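You operate a simulated robot arm through the tools that you are given. There is no shell and no other tool.

You run a simulated robot arm. Do the job below in one go: nothing can be reset, and whatever is moved stays where it is left.

## Task
Seal the green bag at its label's number, then switch the sealer off.
Fine: put the bag back where it lay.

Only the result counts: the job must be done as asked and must still hold three seconds after the hand-in. Knocking over, shifting, dropping, spilling or breaking anything else fails it. A push-on lid holds only when it is set on centred and level and pressed home; a screw cap is set on level and turned clockwise until tight.

## Robot
A 6-joint arm with a three-finger gripper, fixed in place. Base frame: the origin is at the foot of the arm, x ahead of it, y to its left, z up. Readings come in mm, degrees, newtons and seconds.
Its first joint turns from -166.0 to 166.0 degrees. Payload 4.89 kg.
The TCP is the grasp point between the finger pads, 30 mm short of the fingertips. In the tool frame z runs along the fingers and y along their closing line. The gripper opens to 164 mm. The gripper's body begins 125 mm behind the TCP.
Orientation is that of the tool frame in the base frame, as a unit quaternion [w, x, y, z]. With the fingers straight down and closing along the base's y, the tool's x points along the base's -x, its y along +y and its z along -z.

## Interface
- The arm moves only by the tool move_arm. Its argument "deltas" is a list of rows, each a list of 6 numbers: the shift along the base's x, y, z in units of 50 mm (1.0 is 50 mm), then the turn, a rotation vector about the base's x, y, z in units of 6 degrees (1.0 is 6 degrees). In form: [[tx, ty, tz, rx, ry, rz], ...]. A call has 1 to 20 rows; each row shifts and turns the commanded pose from where the row before left it. "grip" is the finger opening in mm, from 0 to 164, set as the call begins (left out, the last holds). A call with a number of a shift or a turn outside -1 to 1 is refused whole. A row lasts 0.2 s, in which the tool goes at most 50 mm and 8.6 degrees; a call with a longer step from one row to the next is refused whole, and so is a gripper value outside its range. A pose out of reach is approached as far as the arm can. The call stops where the force on the tool passes 90 N (or 10 N more than at its start, if that is more) or the arm is blocked; 0.2 s more then pass. Each finger travels about 108 mm/s and halts on what it meets, pressing with about 39 N; the grip force reading is that of the motor and also rises with nothing between the fingers. The clock runs only during rows and for 0.2 s after the last one: add rows that do not move to give the fingers time. The reply holds the time, the measured pose of the TCP, the force on the tool along the base axes, the opening and the grip force, in the units named above and with some noise, with the torque about the TCP (base axes, N m) and any sound that the robot's microphone picked up.
- Cameras (640 x 400 px; columns grow to the right, rows downward): "scene" is fixed at [400.7, -498.4, 1613.7]; the picture's right is [-0.99, 0.11, 0.00], its down [0.10, 0.94, -0.34] and it looks along [-0.04, -0.33, -0.94] (base axes); focal length 337 px, centre (320, 200). "wrist" rides on the gripper at [76, -2, -152] in the tool frame; the picture's right is [0.02, 1.00, 0.00], its down [-0.88, 0.02, -0.47] and it looks along [-0.47, 0.01, 0.88] (tool axes); focal length 247 px, centre (320, 200). There is no depth. A picture from a camera that has moved, and an enlarged one, comes with that camera's place and axes in the base frame and with its lens.
- camera(camera): a new picture of that camera. The clock stands still meanwhile.
- raise_lower(by): slides the trunk up (or, below 0, down) by that many mm; the arm rides with it, the base frame stays. It gives what a move gives, with no picture.
- enlarge(camera, box): a new picture of the part [left, top, right, bottom] of that camera's present view, enlarged. The clock stands still meanwhile.
- job_done(): hands the job in; it is judged then, once.

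Nothing tells you positions but the pictures and the camera data. Unless the task says otherwise, let go and move clear before handing in.

The tools are called after "Call:" as name(argument=value, ...) on one line, values as JSON. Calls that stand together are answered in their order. move_arm: Moves the arm, as the interface text tells. Its arguments: {"type":"object","properties":{"deltas":{"type":"array"},"grip":{"type":"number"}},"required":["deltas"]} The other tools are called the same way: raise_lower (by) slides the trunk up or down; camera (camera) takes a picture; enlarge (camera, box) takes an enlarged picture of a part of a camera's view; job_done () hands the job in.

At the start:

```text
time_s: 0.0
eef_pos: [225.0, -489.7, 1237.7]
orientation: [0.0, -0.002, 1.0, 0.0]
wrist_force: [0.2, -0.2, 0.4]
torque: [0.01, -0.01, -0.02]
finger_gap: 164.2
finger_force: 0.1
trunk travel left (down, up): [-175.0, 215.0]
```

scene: 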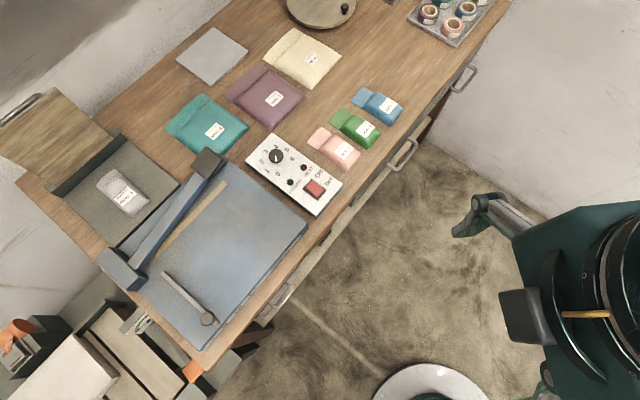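
wrist: 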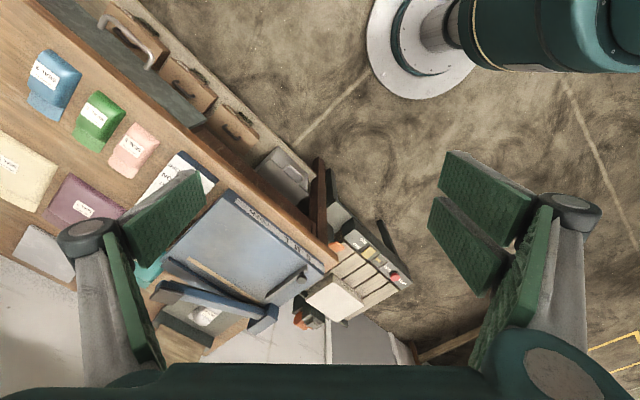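

The scene shows a workbench with several bags (green, blue, pink, teal, purple, cream), a white control panel with a dial and red switch, and a blue sealer with a bar. I'll look closer at the pieces first.

Call:
enlarge(camera="scene", box=[240, 120, 360, 220])

Call:
enlarge(camera="scene", box=[300, 80, 420, 170])

Call:
enlarge(camera="scene", box=[60, 120, 320, 360])

Call:
enlarge(camera="scene", box=[150, 0, 350, 150])

```text
4.00 times, centred on (300, 170) of scene
camera zoom: at [400.7, -498.4, 1613.7], right [-0.99, 0.11, 0.0], down [0.1, 0.94, -0.34], along [-0.04, -0.33, -0.94], focal length 1350 px, centre (400, 320)
```

zoom: 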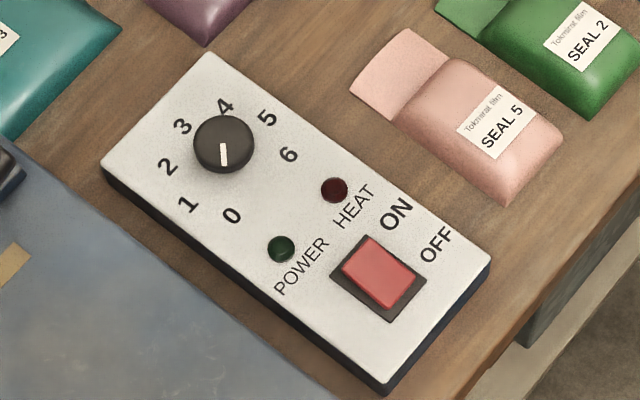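

```text
4.44 times, centred on (360, 125) of scene
camera zoom: at [400.7, -498.4, 1613.7], right [-0.99, 0.11, 0.0], down [0.1, 0.94, -0.34], along [-0.04, -0.33, -0.94], focal length 1500 px, centre (142, 533)
```

zoom: 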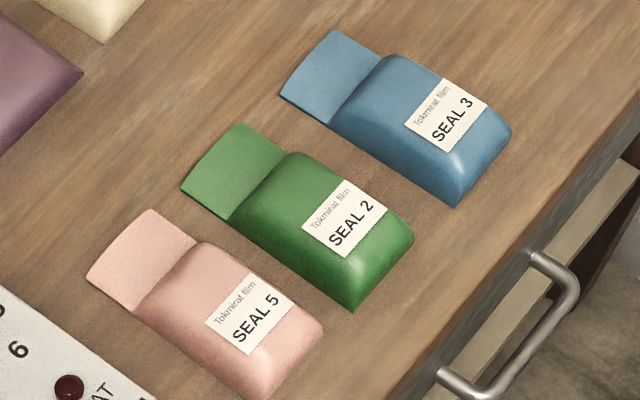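

```text
1.67 times, centred on (190, 240) of scene
camera zoom: at [400.7, -498.4, 1613.7], right [-0.99, 0.11, 0.0], down [0.1, 0.94, -0.34], along [-0.04, -0.33, -0.94], focal length 562 px, centre (537, 133)
```

zoom: 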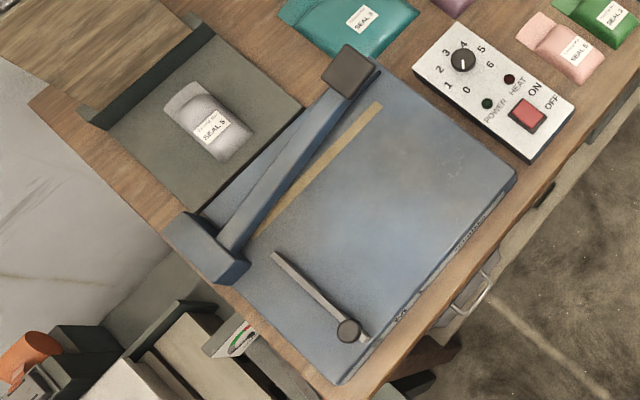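

```text
2.67 times, centred on (250, 75) of scene
camera zoom: at [400.7, -498.4, 1613.7], right [-0.99, 0.11, 0.0], down [0.1, 0.94, -0.34], along [-0.04, -0.33, -0.94], focal length 900 px, centre (507, 533)
```

zoom: 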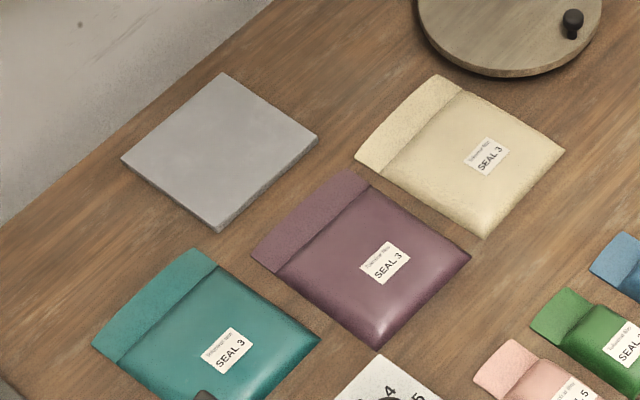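

The bench top is somewhere near z≈840 and turned about 45° to the base. The green bag reads SEAL 2, the dial seems to point at 0 and the power lamp looks off. I'll turn the tool to line up with the bench and move over the panel for a nearer look.

Call:
move_arm(deltas=[[0.1225, -0.4875, 0, 0, 0, -0.9375], [0.1225, -0.4875, 0, 0, 0, -0.9375], [0.1225, -0.4875, 0, 0, 0, -0.9375], [0.1225, -0.4875, 0, 0, 0, -0.9375], [0.1225, -0.4875, 0, 0, 0, -0.9375], [0.1225, -0.4875, 0, 0, 0, -0.9375], [0.1225, -0.4875, 0, 0, 0, -0.9375], [0.1225, -0.4875, 0, 0, 0, -0.9375], [0, 0, 0, 0, 0, 0]])

Call:
camera(camera="wrist")

Call:
camera(camera="scene")

```text
time_s: 2.0
eef_pos: [274.1, -684.6, 1237.0]
orientation: [0.0, 0.382, 0.924, 0.0]
wrist_force: [0.2, 0.1, -1.3]
torque: [0.05, 0.05, 0.02]
finger_gap: 163.9
finger_force: 0.0
trunk travel left (down, up): [-175.0, 215.0]
```

```text
taken
camera wrist: at [220.3, -631.7, 1390.0], right [0.69, 0.72, 0.0], down [0.64, -0.61, 0.47], along [0.34, -0.33, -0.88], focal length 247 px, centre (320, 200)
```

wrist: 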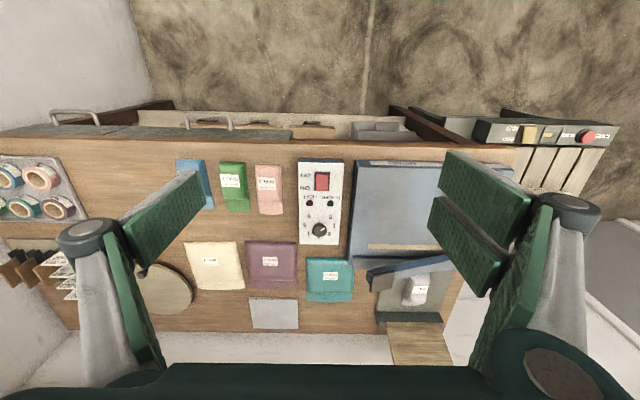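

```text
taken
```

scene: 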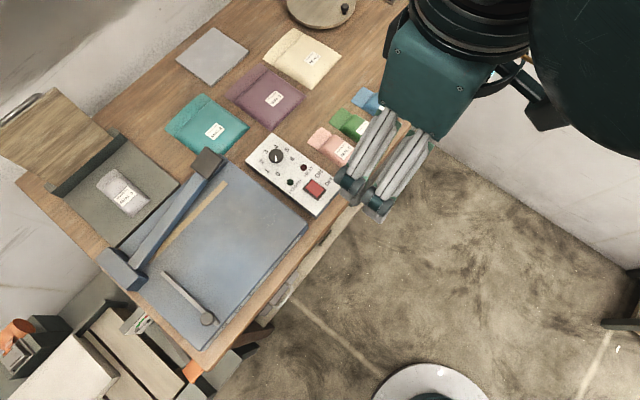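

The wrist view is well aligned with the bench now. I'll enlarge the panel, bags and sealer in it to triangulate heights.

Call:
enlarge(camera="wrist", box=[160, 140, 360, 265])

Call:
enlarge(camera="wrist", box=[340, 140, 540, 350])

Call:
enlarge(camera="wrist", box=[280, 150, 360, 250])

Call:
enlarge(camera="scene", box=[80, 130, 240, 330])

```text
3.20 times, centred on (260, 202) of wrist
camera zoom: at [220.3, -631.7, 1390.0], right [0.69, 0.72, 0.0], down [0.64, -0.61, 0.47], along [0.34, -0.33, -0.88], focal length 790 px, centre (512, 192)
```

zoom: 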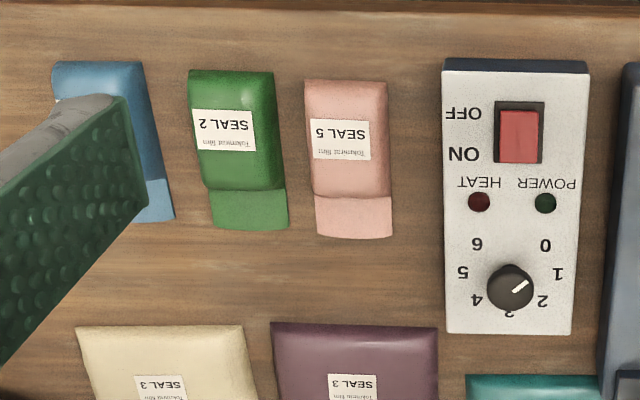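

```text
1.90 times, centred on (440, 245) of wrist
camera zoom: at [220.3, -631.7, 1390.0], right [0.69, 0.72, 0.0], down [0.64, -0.61, 0.47], along [0.34, -0.33, -0.88], focal length 470 px, centre (91, 114)
```

zoom: 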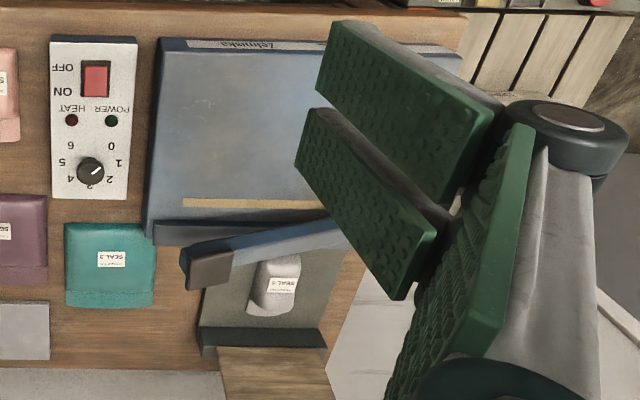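

```text
4.00 times, centred on (320, 200) of wrist
camera zoom: at [220.3, -631.7, 1390.0], right [0.69, 0.72, 0.0], down [0.64, -0.61, 0.47], along [0.34, -0.33, -0.88], focal length 988 px, centre (320, 200)
```

zoom: 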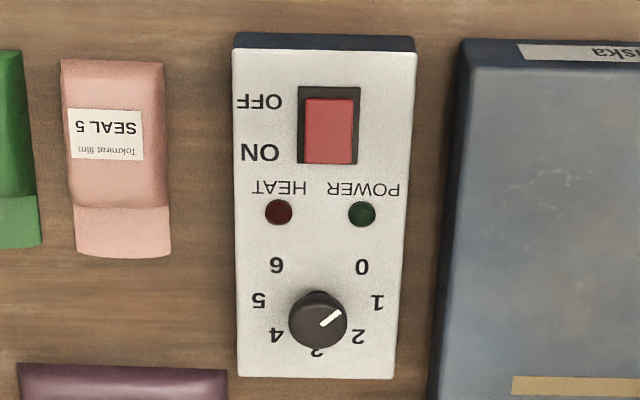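

```text
2.00 times, centred on (160, 230) of scene
camera zoom: at [400.7, -498.4, 1613.7], right [-0.99, 0.11, 0.0], down [0.1, 0.94, -0.34], along [-0.04, -0.33, -0.94], focal length 675 px, centre (640, 140)
```

zoom: 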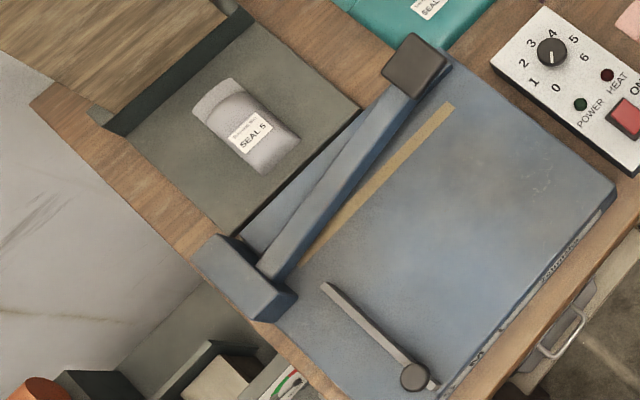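

The dial is at 0, and 2 lies 90° clockwise of it. The panel top is near z≈895, the strip near z≈919, the raised handle cap near z≈1035 and the green bag around (241,-925). Next I'll look at the sealer from closer.

Call:
move_arm(deltas=[[0.816, 0.544, 0, 0, 0, 0], [0.816, 0.544, 0, 0, 0, 0], [0.816, 0.544, 0, 0, 0, 0], [0.816, 0.544, 0, 0, 0, 0], [0.816, 0.544, 0, 0, 0, 0], [0, 0, 0, 0, 0, 0]])

Call:
camera(camera="wrist")

Call:
enlarge(camera="wrist", box=[180, 100, 420, 300])

```text
time_s: 3.4
eef_pos: [477.0, -548.2, 1238.1]
orientation: [0.001, 0.382, 0.924, 0.001]
wrist_force: [0.7, -0.4, -0.4]
torque: [-0.05, 0.06, -0.01]
finger_gap: 164.1
finger_force: 0.0
trunk travel left (down, up): [-175.0, 215.0]
```

```text
taken
camera wrist: at [422.7, -494.6, 1391.0], right [0.69, 0.72, 0.0], down [0.64, -0.61, 0.47], along [0.34, -0.33, -0.88], focal length 247 px, centre (320, 200)
```

wrist: 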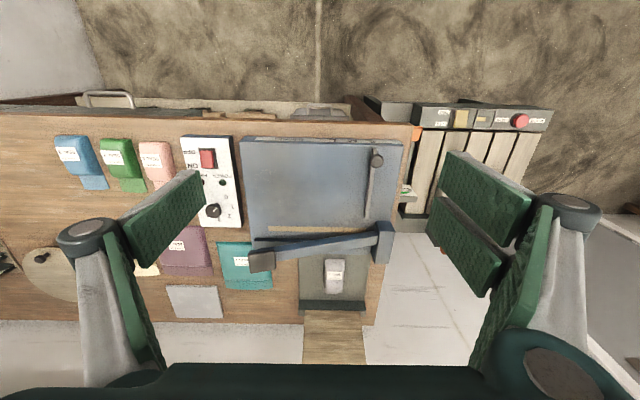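

```text
2.00 times, centred on (300, 200) of wrist
camera zoom: at [422.7, -494.6, 1391.0], right [0.69, 0.72, 0.0], down [0.64, -0.61, 0.47], along [0.34, -0.33, -0.88], focal length 494 px, centre (360, 200)
```

zoom: 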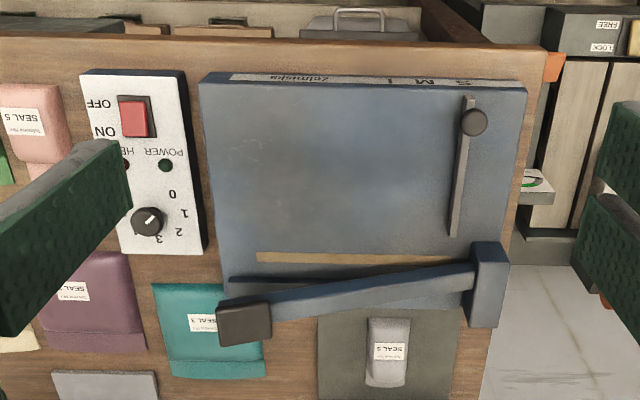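

There is a slider or rod with a round knob on the sealer top, and lettering on its front edge. I'll zoom in on those.

Call:
enlarge(camera="wrist", box=[230, 125, 420, 220])

Call:
enlarge(camera="wrist", box=[340, 130, 420, 180])

Call:
enlarge(camera="wrist", box=[240, 210, 420, 330])

Call:
enlarge(camera="wrist", box=[380, 90, 560, 220])

```text
3.37 times, centred on (325, 172) of wrist
camera zoom: at [422.7, -494.6, 1391.0], right [0.69, 0.72, 0.0], down [0.64, -0.61, 0.47], along [0.34, -0.33, -0.88], focal length 832 px, centre (303, 293)
```

zoom: 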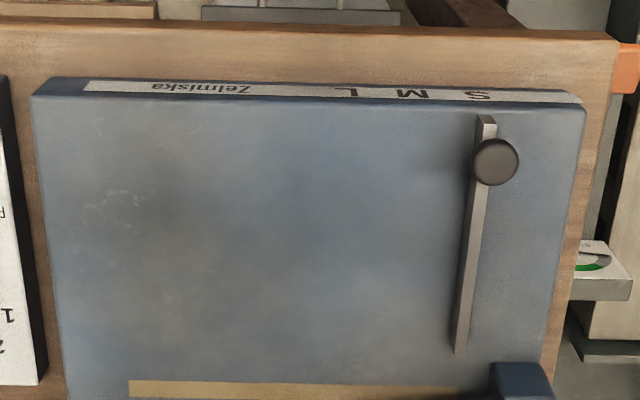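

```text
8.00 times, centred on (380, 155) of wrist
camera zoom: at [422.7, -494.6, 1391.0], right [0.69, 0.72, 0.0], down [0.64, -0.61, 0.47], along [0.34, -0.33, -0.88], focal length 1976 px, centre (-160, 560)
```

zoom: 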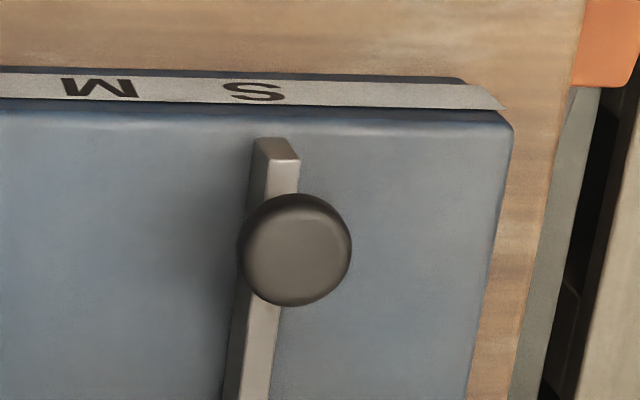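

```text
3.33 times, centred on (330, 270) of wrist
camera zoom: at [422.7, -494.6, 1391.0], right [0.69, 0.72, 0.0], down [0.64, -0.61, 0.47], along [0.34, -0.33, -0.88], focal length 823 px, centre (287, -33)
```

zoom: 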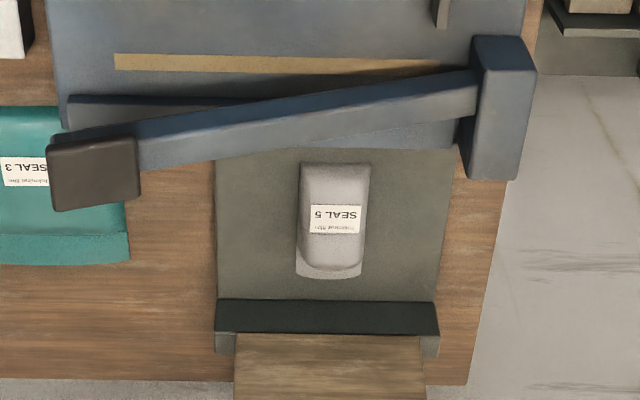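

```text
3.08 times, centred on (470, 155) of wrist
camera zoom: at [422.7, -494.6, 1391.0], right [0.69, 0.72, 0.0], down [0.64, -0.61, 0.47], along [0.34, -0.33, -0.88], focal length 760 px, centre (-142, 338)
```

zoom: 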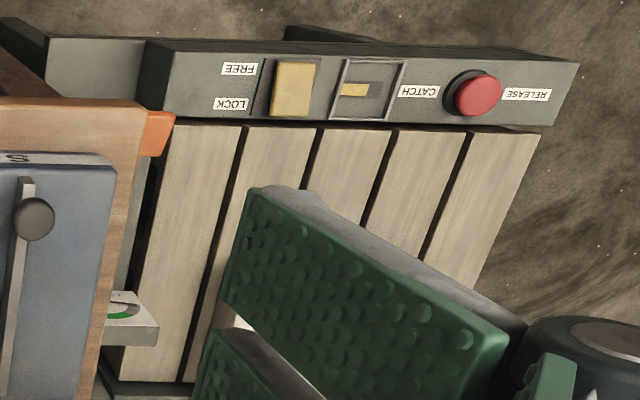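

The sealer has a fence on it already at the S mark. The lever is hinged on the right with its handle cap raised, and the strip lies underneath it. Now I'll go in low over the panel to look at the knob and rocker in detail.

Call:
move_arm(deltas=[[-0.2555, -0.592, -0.595, 0, 0, 0], [-0.2555, -0.592, -0.595, 0, 0, 0], [-0.2555, -0.592, -0.595, 0, 0, 0], [-0.2555, -0.592, -0.595, 0, 0, 0], [-0.2555, -0.592, -0.595, 0, 0, 0], [-0.2555, -0.592, -0.595, 0, 0, 0], [-0.2555, -0.592, -0.595, 0, 0, 0], [-0.2555, -0.592, -0.595, 0, 0, 0], [0, 0, 0, 0, 0, 0]])

Call:
camera(camera="wrist")

Call:
camera(camera="scene")

```text
time_s: 5.4
eef_pos: [377.3, -784.7, 997.0]
orientation: [0.001, 0.381, 0.925, 0.001]
wrist_force: [0.7, -0.7, -0.1]
torque: [0.04, 0.04, 0.0]
finger_gap: 163.8
finger_force: 0.2
trunk travel left (down, up): [-175.0, 215.0]
```

```text
taken
camera wrist: at [323.7, -732.6, 1150.7], right [0.69, 0.72, 0.0], down [0.64, -0.61, 0.47], along [0.34, -0.33, -0.88], focal length 247 px, centre (320, 200)
```

wrist: 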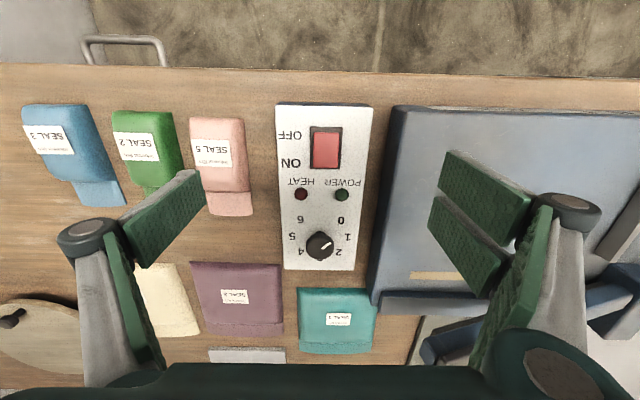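

```text
taken
```

scene: 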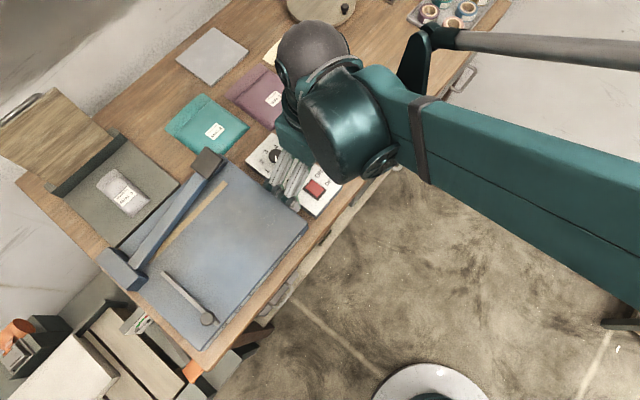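

The arm is over the panel and clear of everything. I'll enlarge the panel and bags here for precise coordinates.

Call:
enlarge(camera="wrist", box=[265, 95, 385, 275])

Call:
enlarge(camera="wrist", box=[280, 110, 380, 180])

Call:
enlarge(camera="wrist", box=[10, 90, 270, 230])

```text
2.22 times, centred on (325, 185) of wrist
camera zoom: at [323.7, -732.6, 1150.7], right [0.69, 0.72, 0.0], down [0.64, -0.61, 0.47], along [0.34, -0.33, -0.88], focal length 549 px, centre (309, 233)
```

zoom: 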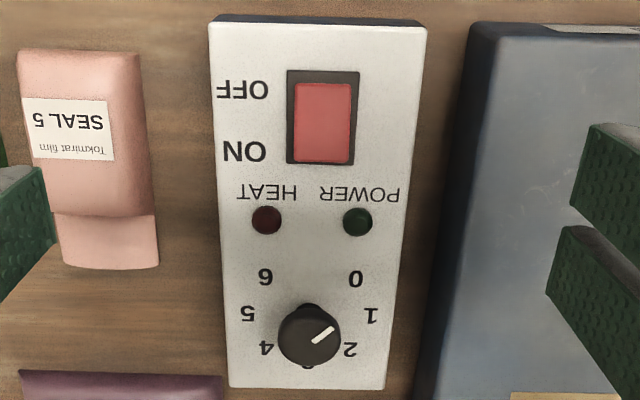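

```text
5.71 times, centred on (330, 145) of wrist
camera zoom: at [323.7, -732.6, 1150.7], right [0.69, 0.72, 0.0], down [0.64, -0.61, 0.47], along [0.34, -0.33, -0.88], focal length 1411 px, centre (263, 514)
```

zoom: 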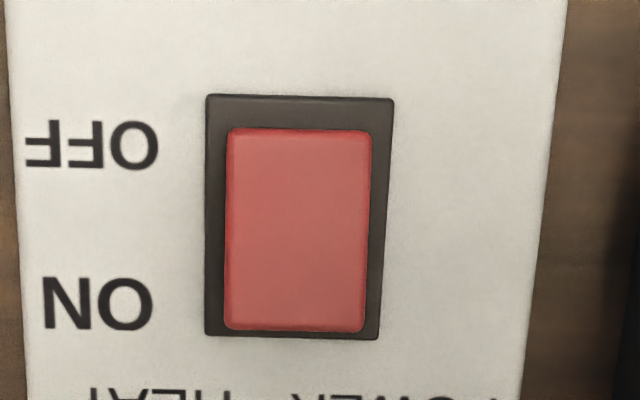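

```text
2.46 times, centred on (140, 160) of wrist
camera zoom: at [323.7, -732.6, 1150.7], right [0.69, 0.72, 0.0], down [0.64, -0.61, 0.47], along [0.34, -0.33, -0.88], focal length 608 px, centre (763, 298)
```

zoom: 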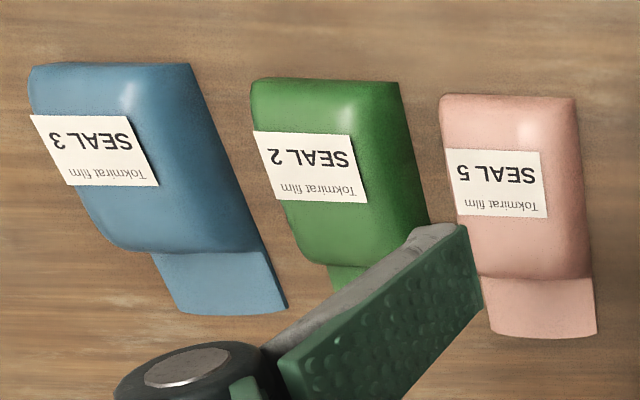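

I now estimate the knob top at about z≈918, (459,-862), and the panel top at z≈886. Its pointer is at 0. I'll narrow the gripper, turn the tool +45° so I can later turn −90°, and move above the knob to check reach.

Call:
move_arm(deltas=[[0, 0, 0, 0, 0, 0.9375], [0, 0, 0, 0, 0, 0.9375], [0.272, -0.257, 0, 0, 0, 0.9375], [0.272, -0.257, 0, 0, 0, 0.9375], [0.272, -0.257, 0, 0, 0, 0.9375], [0.272, -0.257, 0, 0, 0, 0.9375], [0.272, -0.257, 0, 0, 0, 0.9375], [0.272, -0.257, 0, 0, 0, 0.9375], [0, 0, 0, 0, 0, 0]], grip=70)

Call:
camera(camera="wrist")

Call:
camera(camera="scene")

```text
time_s: 7.4
eef_pos: [457.9, -862.8, 998.9]
orientation: [0.0, -0.001, 1.0, 0.0]
wrist_force: [0.3, -0.9, -0.7]
torque: [0.08, 0.0, -0.02]
finger_gap: 69.9
finger_force: 0.0
trunk travel left (down, up): [-175.0, 215.0]
```

```text
taken
camera wrist: at [382.8, -864.4, 1151.5], right [-0.03, 1.0, 0.0], down [0.88, 0.02, 0.47], along [0.47, 0.01, -0.88], focal length 247 px, centre (320, 200)
```

wrist: 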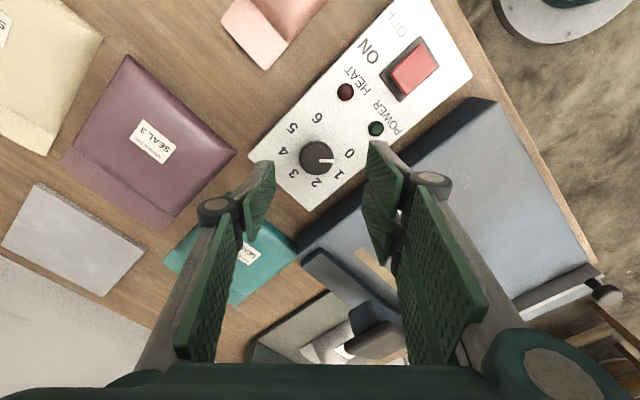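

```text
taken
```

scene: 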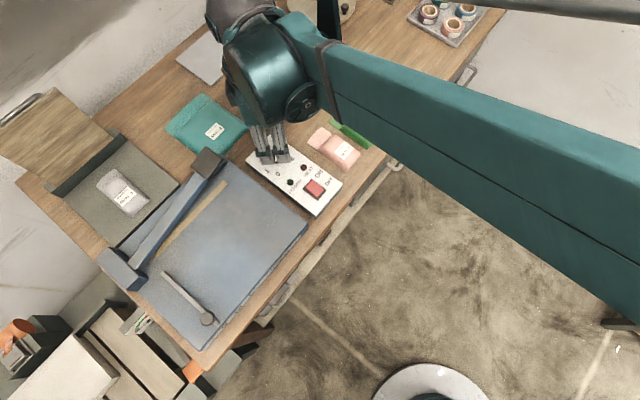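

Reach is fine here: the TCP got to (458,-863,999), and the knob is almost centred under it. I'll zoom in to fine-align and recheck the pointer.

Call:
enlarge(camera="wrist", box=[260, 110, 380, 210])

Call:
enlarge(camera="scene", box=[240, 110, 340, 200])

```text
4.00 times, centred on (320, 160) of wrist
camera zoom: at [382.8, -864.4, 1151.5], right [-0.03, 1.0, 0.0], down [0.88, 0.02, 0.47], along [0.47, 0.01, -0.88], focal length 988 px, centre (320, 360)
```

zoom: 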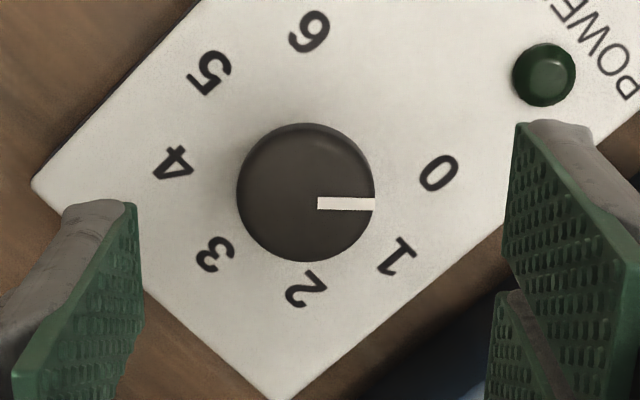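

```text
4.44 times, centred on (290, 155) of scene
camera zoom: at [400.7, -498.4, 1613.7], right [-0.99, 0.11, 0.0], down [0.1, 0.94, -0.34], along [-0.04, -0.33, -0.94], focal length 1500 px, centre (453, 400)
```

zoom: 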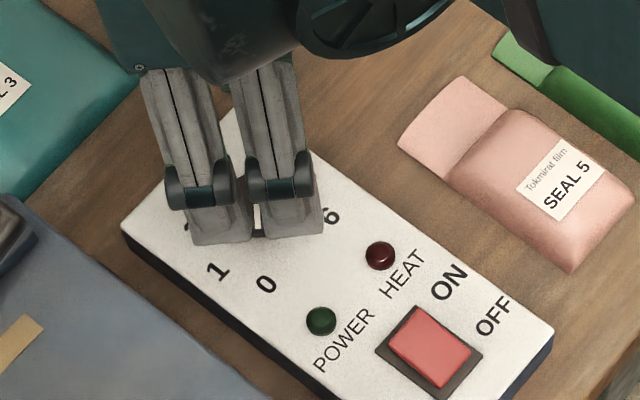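

The pointer sits on 0, and the dial axis is at about (463,-867) with the knob top near z≈916. I'll align with it and descend with the fingers on either side of the knob.

Call:
move_arm(deltas=[[0.1, -0.08, 0, 0, 0, 0], [0, 0, -0.5, 0, 0, 0], [0, 0, -0.5, 0, 0, 0], [0, 0, -0.25, 0, 0, 0], [0, 0, 0, 0, 0, 0]], grip=70)

Call:
enlarge(camera="wrist", box=[240, 120, 400, 240])

Call:
enlarge(camera="scene", box=[240, 110, 340, 200])

```text
time_s: 8.6
eef_pos: [464.1, -865.8, 936.7]
orientation: [0.001, -0.001, 1.0, 0.0]
wrist_force: [-0.4, -0.4, -0.8]
torque: [-0.02, -0.01, 0.0]
finger_gap: 70.3
finger_force: 0.1
trunk travel left (down, up): [-175.0, 215.0]
```

```text
3.33 times, centred on (320, 180) of wrist
camera zoom: at [388.5, -868.0, 1089.2], right [-0.02, 1.0, 0.0], down [0.88, 0.02, 0.47], along [0.47, 0.01, -0.88], focal length 823 px, centre (320, 267)
```

zoom: 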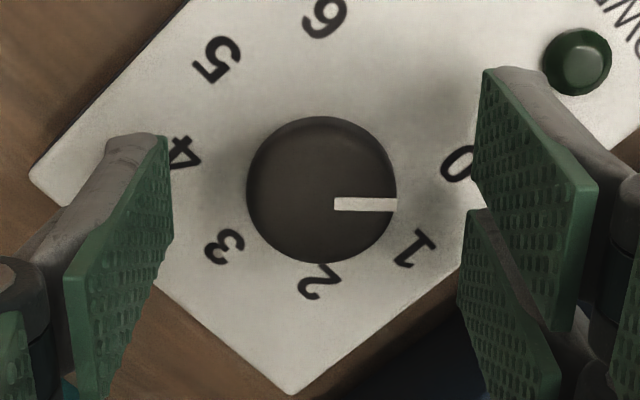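

```text
4.44 times, centred on (290, 155) of scene
camera zoom: at [400.7, -498.4, 1613.7], right [-0.99, 0.11, 0.0], down [0.1, 0.94, -0.34], along [-0.04, -0.33, -0.94], focal length 1500 px, centre (453, 400)
```

zoom: 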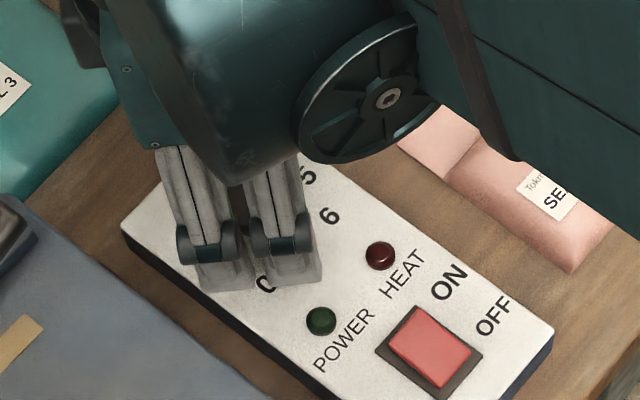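

The fingers straddle the knob, which is centred. I'll go down another 9 mm and close on it.

Call:
move_arm(deltas=[[-0.01, 0, -0.18, 0, 0, 0], [0, 0, 0, 0, 0, 0]], grip=70)

Call:
move_arm(deltas=[[0, 0, 0, 0, 0, 0], [0, 0, 0, 0, 0, 0], [0, 0, 0, 0, 0, 0]], grip=28)

Call:
enlarge(camera="wrist", box=[240, 120, 400, 240])

```text
time_s: 9.2
eef_pos: [462.7, -866.7, 926.9]
orientation: [0.0, -0.002, 1.0, 0.0]
wrist_force: [0.5, -0.1, 0.2]
torque: [-0.03, -0.03, 0.0]
finger_gap: 70.1
finger_force: 0.1
trunk travel left (down, up): [-175.0, 215.0]
```

```text
time_s: 10.0
eef_pos: [463.5, -867.2, 927.4]
orientation: [0.0, -0.002, 1.0, 0.0]
wrist_force: [0.1, -2.5, -1.1]
torque: [-0.08, -0.06, -0.05]
finger_gap: 33.3
finger_force: 45.1
trunk travel left (down, up): [-175.0, 215.0]
```

```text
3.33 times, centred on (320, 180) of wrist
camera zoom: at [388.0, -867.9, 1080.4], right [-0.02, 1.0, 0.0], down [0.88, 0.02, 0.47], along [0.47, 0.01, -0.88], focal length 823 px, centre (320, 267)
```

zoom: 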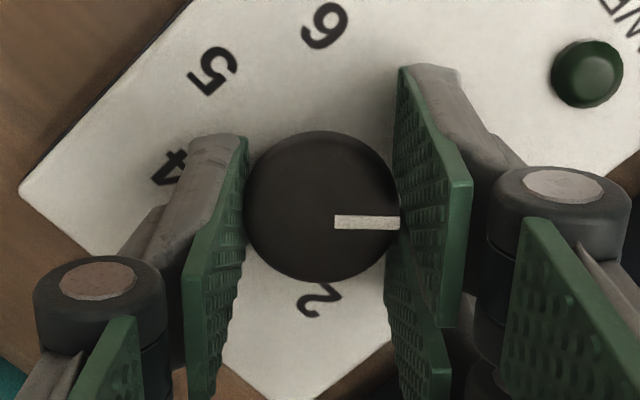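

The knob is gripped at 33 mm with a firm hold. I'll turn it 90° clockwise, from 0 to 2.

Call:
move_arm(deltas=[[0, 0, 0, 0, 0, -1], [0, 0, 0, 0, 0, -1], [0, 0, 0, 0, 0, -1], [0, 0, 0, 0, 0, -1], [0, 0, 0, 0, 0, -1], [0, 0, 0, 0, 0, -1], [0, 0, 0, 0, 0, -1], [0, 0, 0, 0, 0, -1], [0, 0, 0, 0, 0, -1], [0, 0, 0, 0, 0, -1], [0, 0, 0, 0, 0, -1], [0, 0, 0, 0, 0, -1], [0, 0, 0, 0, 0, -1], [0, 0, 0, 0, 0, -1], [0, 0, 0, 0, 0, -1], [0, 0, 0, 0, 0, 0]])

Call:
enlarge(camera="wrist", box=[240, 120, 400, 240])

Call:
camera(camera="scene")

```text
time_s: 13.4
eef_pos: [462.5, -866.7, 926.4]
orientation: [-0.001, 0.707, 0.707, 0.0]
wrist_force: [36.8, -25.5, 27.9]
torque: [-0.55, -1.07, 0.01]
finger_gap: 33.2
finger_force: 45.5
trunk travel left (down, up): [-175.0, 215.0]
```

```text
3.33 times, centred on (320, 180) of wrist
camera zoom: at [461.9, -789.0, 1080.0], right [1.0, 0.02, 0.0], down [0.02, -0.88, 0.47], along [0.01, -0.47, -0.88], focal length 823 px, centre (320, 267)
```

zoom: 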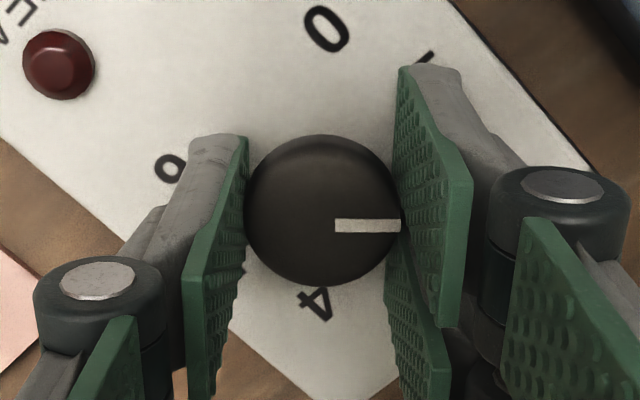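

```text
taken
```

scene: 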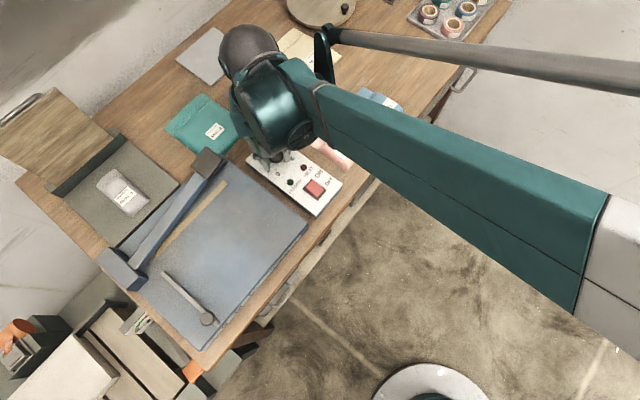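

The pointer has moved round to 2, though some side force has built up in the grip. I'll release and lift straight up, then check the pointer and that the panel hasn't moved.

Call:
move_arm(deltas=[[0, 0, 0, 0, 0, 0], [0, 0, 0, 0, 0, 0]], grip=62)

Call:
move_arm(deltas=[[0, 0, 0.5, 0, 0, 0], [0, 0, 0.9, 0, 0, 0], [0, 0, 0, 0, 0, 0]])

Call:
enlarge(camera="wrist", box=[220, 80, 420, 220])

Call:
camera(camera="wrist")

Call:
enlarge(camera="scene", box=[240, 110, 360, 220])

```text
time_s: 14.0
eef_pos: [461.5, -866.0, 926.6]
orientation: [0.0, 0.706, 0.708, 0.0]
wrist_force: [-0.5, -0.3, 0.4]
torque: [-0.03, 0.0, 0.04]
finger_gap: 62.1
finger_force: 0.1
trunk travel left (down, up): [-175.0, 215.0]
```

```text
time_s: 14.8
eef_pos: [462.7, -867.8, 998.5]
orientation: [0.0, 0.706, 0.709, 0.0]
wrist_force: [-0.5, 0.8, -0.5]
torque: [-0.06, -0.02, -0.04]
finger_gap: 62.1
finger_force: 0.1
trunk travel left (down, up): [-175.0, 215.0]
```

```text
2.86 times, centred on (320, 150) of wrist
camera zoom: at [461.8, -791.1, 1151.3], right [1.0, 0.02, 0.0], down [0.02, -0.88, 0.47], along [0.01, -0.47, -0.88], focal length 706 px, centre (320, 343)
```

zoom: 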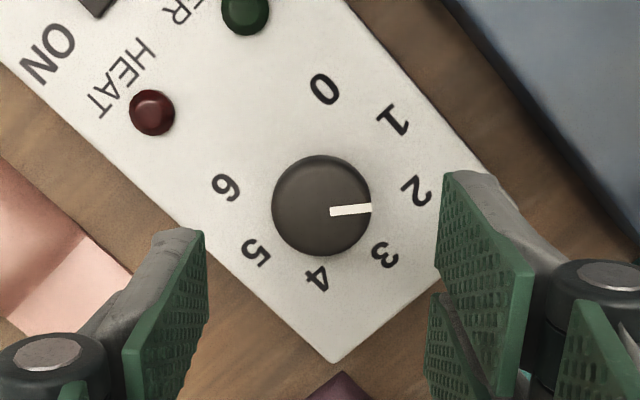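

```text
taken
camera wrist: at [461.8, -791.1, 1151.3], right [1.0, 0.02, 0.0], down [0.02, -0.88, 0.47], along [0.01, -0.47, -0.88], focal length 247 px, centre (320, 200)
```

wrist: 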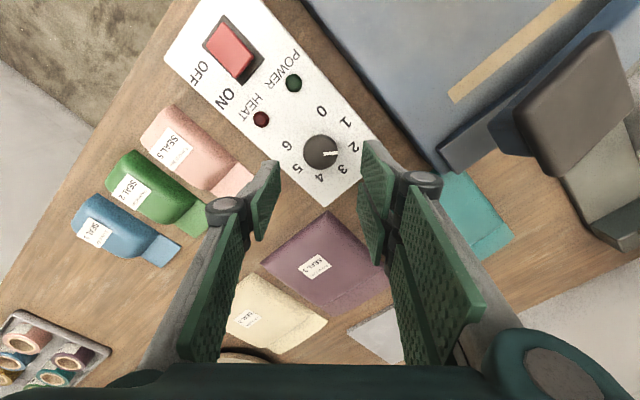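

```text
3.64 times, centred on (300, 165) of scene
camera zoom: at [400.7, -498.4, 1613.7], right [-0.99, 0.11, 0.0], down [0.1, 0.94, -0.34], along [-0.04, -0.33, -0.94], focal length 1227 px, centre (393, 327)
```

zoom: 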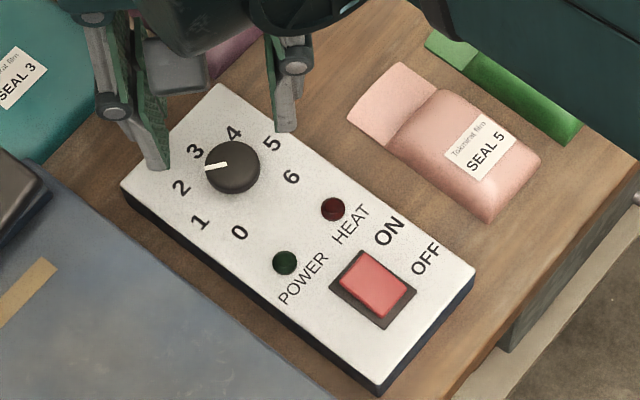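

The pointer is near 2, but it may have stopped a few degrees short. I'll measure that more carefully.

Call:
enlarge(camera="wrist", box=[280, 95, 370, 185])

Call:
enlarge(camera="scene", box=[255, 135, 305, 175])

```text
4.44 times, centred on (325, 140) of wrist
camera zoom: at [461.8, -791.1, 1151.3], right [1.0, 0.02, 0.0], down [0.02, -0.88, 0.47], along [0.01, -0.47, -0.88], focal length 1098 px, centre (298, 467)
```

zoom: 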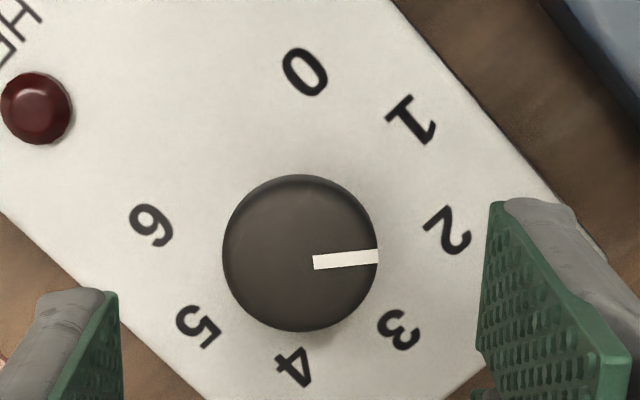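

```text
10.00 times, centred on (280, 155) of scene
camera zoom: at [400.7, -498.4, 1613.7], right [-0.99, 0.11, 0.0], down [0.1, 0.94, -0.34], along [-0.04, -0.33, -0.94], focal length 3374 px, centre (720, 650)
```

zoom: 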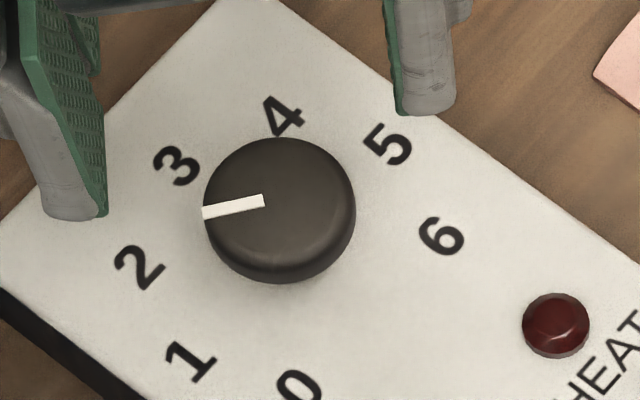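

The pointer is about 7° short of 2. I'll regrip better centred and turn it the remaining 7–8°.

Call:
move_arm(deltas=[[0.016, 0.04, -0.5, 0, 0, 0], [0, 0, -0.5, 0, 0, 0], [0, 0, -0.43, 0, 0, 0], [0, 0, 0, 0, 0, 0]], grip=62)

Call:
move_arm(deltas=[[0, 0, 0, 0, 0, 0], [0, 0, 0, 0, 0, 0], [0, 0, 0, 0, 0, 0]], grip=28)

Call:
move_arm(deltas=[[0, 0, 0, 0, 0, -0.6], [0, 0, 0, 0, 0, -0.65], [0, 0, 0, 0, 0, 0]])

Call:
enlarge(camera="wrist", box=[240, 120, 400, 240])

```text
time_s: 15.8
eef_pos: [463.6, -864.8, 925.5]
orientation: [0.0, 0.706, 0.708, 0.0]
wrist_force: [0.2, -0.6, 0.7]
torque: [-0.02, 0.0, -0.02]
finger_gap: 62.0
finger_force: 0.0
trunk travel left (down, up): [-175.0, 215.0]
```

```text
time_s: 16.6
eef_pos: [463.2, -864.8, 925.5]
orientation: [0.0, 0.706, 0.709, 0.001]
wrist_force: [2.3, -0.2, -1.3]
torque: [0.01, -0.08, 0.01]
finger_gap: 33.2
finger_force: 44.7
trunk travel left (down, up): [-175.0, 215.0]
```

```text
time_s: 17.4
eef_pos: [464.2, -864.8, 925.9]
orientation: [-0.001, 0.751, 0.66, 0.0]
wrist_force: [7.9, -1.2, -6.5]
torque: [-0.1, -0.16, 0.03]
finger_gap: 33.2
finger_force: 45.4
trunk travel left (down, up): [-175.0, 215.0]
```

```text
3.33 times, centred on (320, 180) of wrist
camera zoom: at [472.3, -788.0, 1078.5], right [0.99, -0.11, 0.0], down [-0.09, -0.88, 0.47], along [-0.05, -0.47, -0.88], focal length 823 px, centre (320, 267)
```

zoom: 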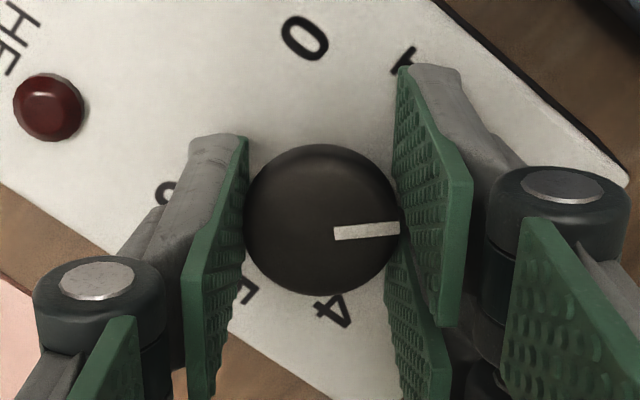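

The pointer is lined up with 2 now. I'll release and lift.

Call:
move_arm(deltas=[[0, 0, 0, 0, 0, 0], [0, 0, 0, 0, 0, 0]], grip=62)

Call:
move_arm(deltas=[[0, 0, 0.5, 0, 0, 0], [0, 0, 0.9, 0, 0, 0], [0, 0, 0, 0, 0, 0]])

Call:
enlarge(camera="wrist", box=[280, 95, 370, 185])

Call:
enlarge(camera="scene", box=[255, 135, 305, 175])

```text
time_s: 18.0
eef_pos: [461.8, -862.7, 926.0]
orientation: [-0.001, 0.751, 0.66, 0.001]
wrist_force: [1.1, 0.1, 0.4]
torque: [-0.02, -0.01, 0.0]
finger_gap: 62.1
finger_force: 0.0
trunk travel left (down, up): [-175.0, 215.0]
```

```text
time_s: 18.8
eef_pos: [461.8, -863.6, 996.8]
orientation: [0.0, 0.751, 0.66, 0.0]
wrist_force: [-0.1, 0.0, 0.7]
torque: [-0.06, -0.02, -0.01]
finger_gap: 62.3
finger_force: 0.1
trunk travel left (down, up): [-175.0, 215.0]
```

```text
4.44 times, centred on (325, 140) of wrist
camera zoom: at [471.5, -787.0, 1149.1], right [0.99, -0.11, 0.0], down [-0.09, -0.88, 0.47], along [-0.05, -0.47, -0.88], focal length 1098 px, centre (298, 467)
```

zoom: 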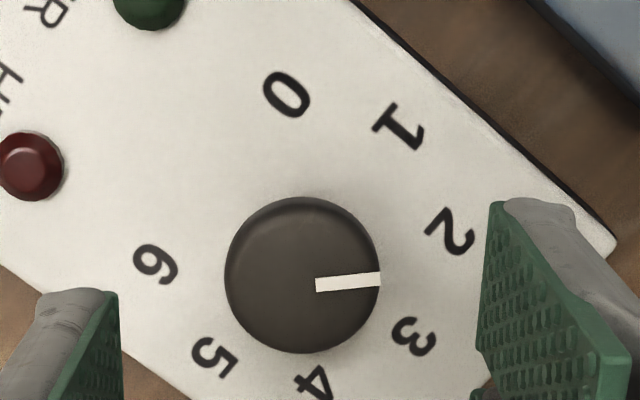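

```text
10.00 times, centred on (280, 155) of scene
camera zoom: at [400.7, -498.4, 1613.7], right [-0.99, 0.11, 0.0], down [0.1, 0.94, -0.34], along [-0.04, -0.33, -0.94], focal length 3374 px, centre (720, 650)
```

zoom: 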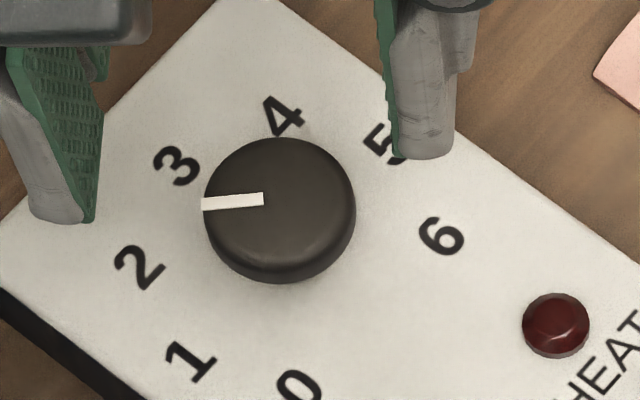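

The pointer now sits exactly on 2 in both views. Next is the rocker, centred near (385,-782). I'll close the fingers, turn the tool back in line with the bench and tilt it 15° so the outer fingertip edge can push the ON end.

Call:
move_arm(deltas=[[-0.1564, 0.1678, 0, 0, 0, 0.9722], [-0.1564, 0.1678, 0, 0, 0, 0.9722], [-0.1564, 0.1678, 0, 0, 0, 0.9722], [-0.1564, 0.1678, 0, 0, 0, 0.9722], [-0.1564, 0.1678, 0, 0, 0, 0.9722], [-0.1564, 0.1678, 0, 0, 0, 0.9722], [-0.1564, 0.1678, 0, 0, 0, 0.9722], [-0.1564, 0.1678, 0, 0, 0, 0.9722], [-0.1564, 0.1678, 0, 0, 0, 0.9722], [0, 0, 0, 0.589, 0.589, 0], [0, 0, 0, 0.589, 0.589, 0], [0, 0, 0, 0.589, 0.589, 0], [0, 0, 0, 0, 0, 0]], grip=0)

Call:
camera(camera="wrist")

Call:
enlarge(camera="scene", box=[240, 110, 360, 220])

```text
time_s: 21.6
eef_pos: [392.7, -788.7, 995.4]
orientation: [-0.121, 0.378, 0.917, 0.05]
wrist_force: [1.4, -0.6, -0.5]
torque: [0.08, 0.01, -0.02]
finger_gap: 0.0
finger_force: 39.1
trunk travel left (down, up): [-175.0, 215.0]
```

```text
taken
camera wrist: at [367.7, -765.3, 1163.2], right [0.69, 0.72, 0.01], down [0.7, -0.67, 0.23], along [0.17, -0.15, -0.97], focal length 247 px, centre (320, 200)
```

wrist: 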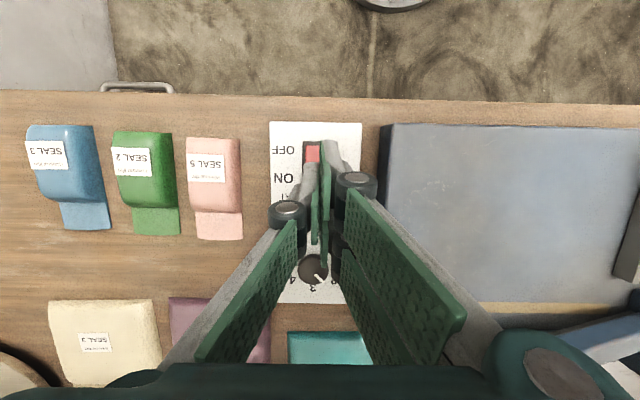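

```text
3.64 times, centred on (300, 165) of scene
camera zoom: at [400.7, -498.4, 1613.7], right [-0.99, 0.11, 0.0], down [0.1, 0.94, -0.34], along [-0.04, -0.33, -0.94], focal length 1227 px, centre (393, 327)
```

zoom: 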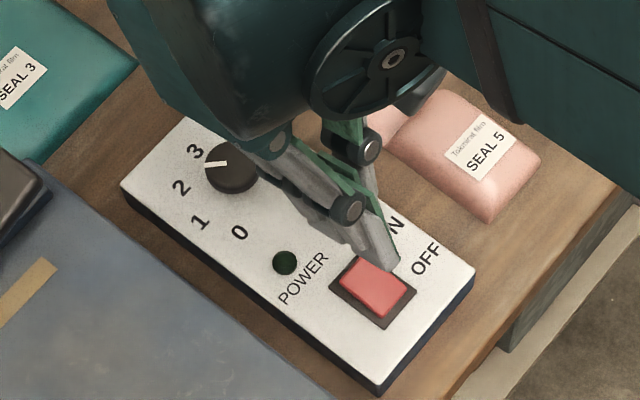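

The closed fingertips sit above the ON half of the rocker. I'll descend most of the way, then step gently until contact.

Call:
move_arm(deltas=[[0, 0, -0.5, 0, 0, 0], [0, 0, -0.5, 0, 0, 0], [0, 0, 0, 0, 0, 0]])

Call:
enlarge(camera="wrist", box=[260, 100, 380, 280])

Call:
enlarge(camera="scene", box=[290, 160, 350, 210])

```text
time_s: 22.4
eef_pos: [391.6, -788.4, 943.8]
orientation: [-0.12, 0.378, 0.916, 0.049]
wrist_force: [-0.4, -0.2, 0.5]
torque: [0.01, 0.02, 0.02]
finger_gap: 0.1
finger_force: 39.1
trunk travel left (down, up): [-175.0, 215.0]
```

```text
2.22 times, centred on (320, 190) of wrist
camera zoom: at [367.7, -765.3, 1112.1], right [0.69, 0.72, 0.01], down [0.7, -0.67, 0.23], along [0.17, -0.15, -0.97], focal length 549 px, centre (320, 222)
```

zoom: 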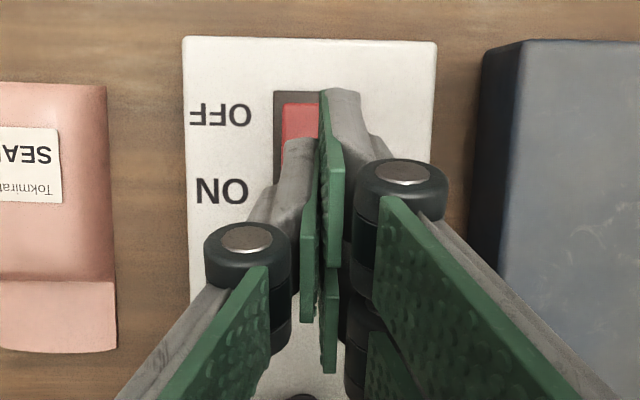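

```text
8.00 times, centred on (320, 185) of scene
camera zoom: at [400.7, -498.4, 1613.7], right [-0.99, 0.11, 0.0], down [0.1, 0.94, -0.34], along [-0.04, -0.33, -0.94], focal length 2699 px, centre (320, 320)
```

zoom: 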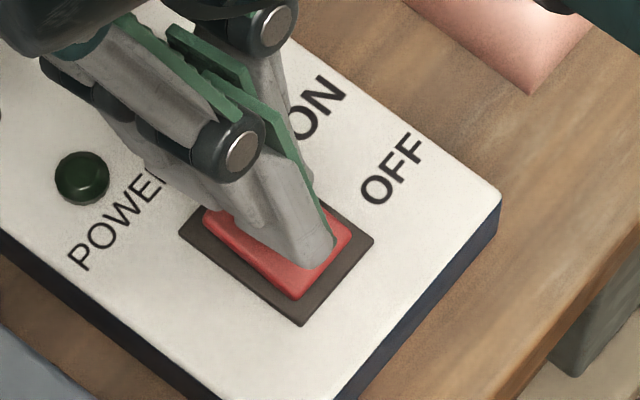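

Before pressing, I want to understand the fingertip geometry. The visible gripper seems to have one pad on one side and two on the other, so I'll take a closer look.

Call:
enlarge(camera="scene", box=[270, 130, 350, 200])

Call:
camera(camera="wrist")

Call:
enlarge(camera="wrist", box=[280, 100, 360, 200])

```text
5.71 times, centred on (310, 165) of scene
camera zoom: at [400.7, -498.4, 1613.7], right [-0.99, 0.11, 0.0], down [0.1, 0.94, -0.34], along [-0.04, -0.33, -0.94], focal length 1928 px, centre (377, 400)
```

zoom: 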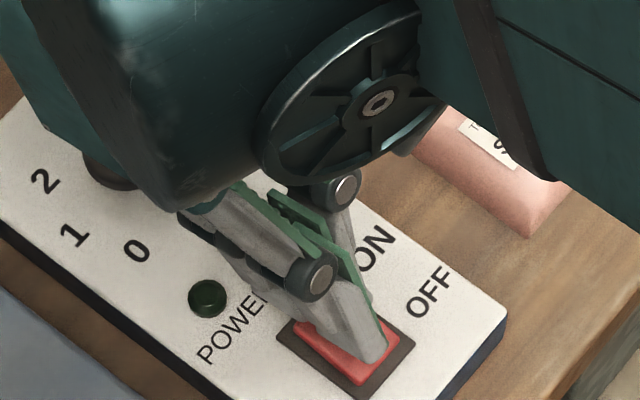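

```text
taken
camera wrist: at [367.7, -765.3, 1112.1], right [0.69, 0.72, 0.01], down [0.7, -0.67, 0.23], along [0.17, -0.15, -0.97], focal length 247 px, centre (320, 200)
```

wrist: 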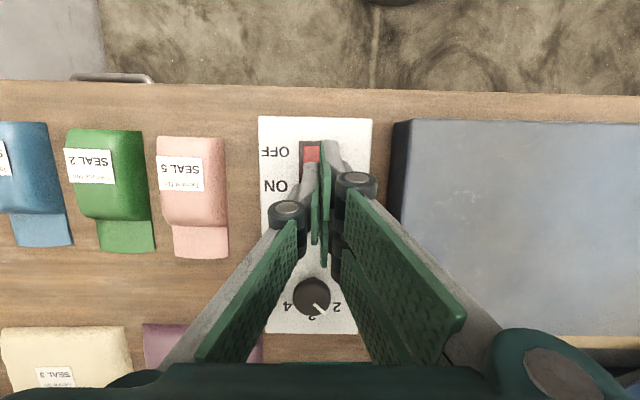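

```text
4.00 times, centred on (320, 150) of wrist
camera zoom: at [367.7, -765.3, 1112.1], right [0.69, 0.72, 0.01], down [0.7, -0.67, 0.23], along [0.17, -0.15, -0.97], focal length 988 px, centre (320, 400)
```

zoom: 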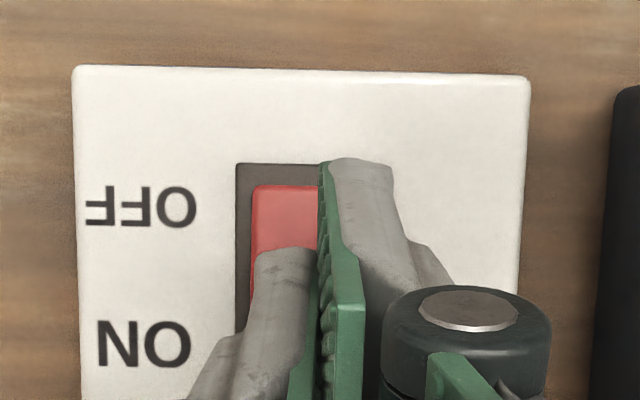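

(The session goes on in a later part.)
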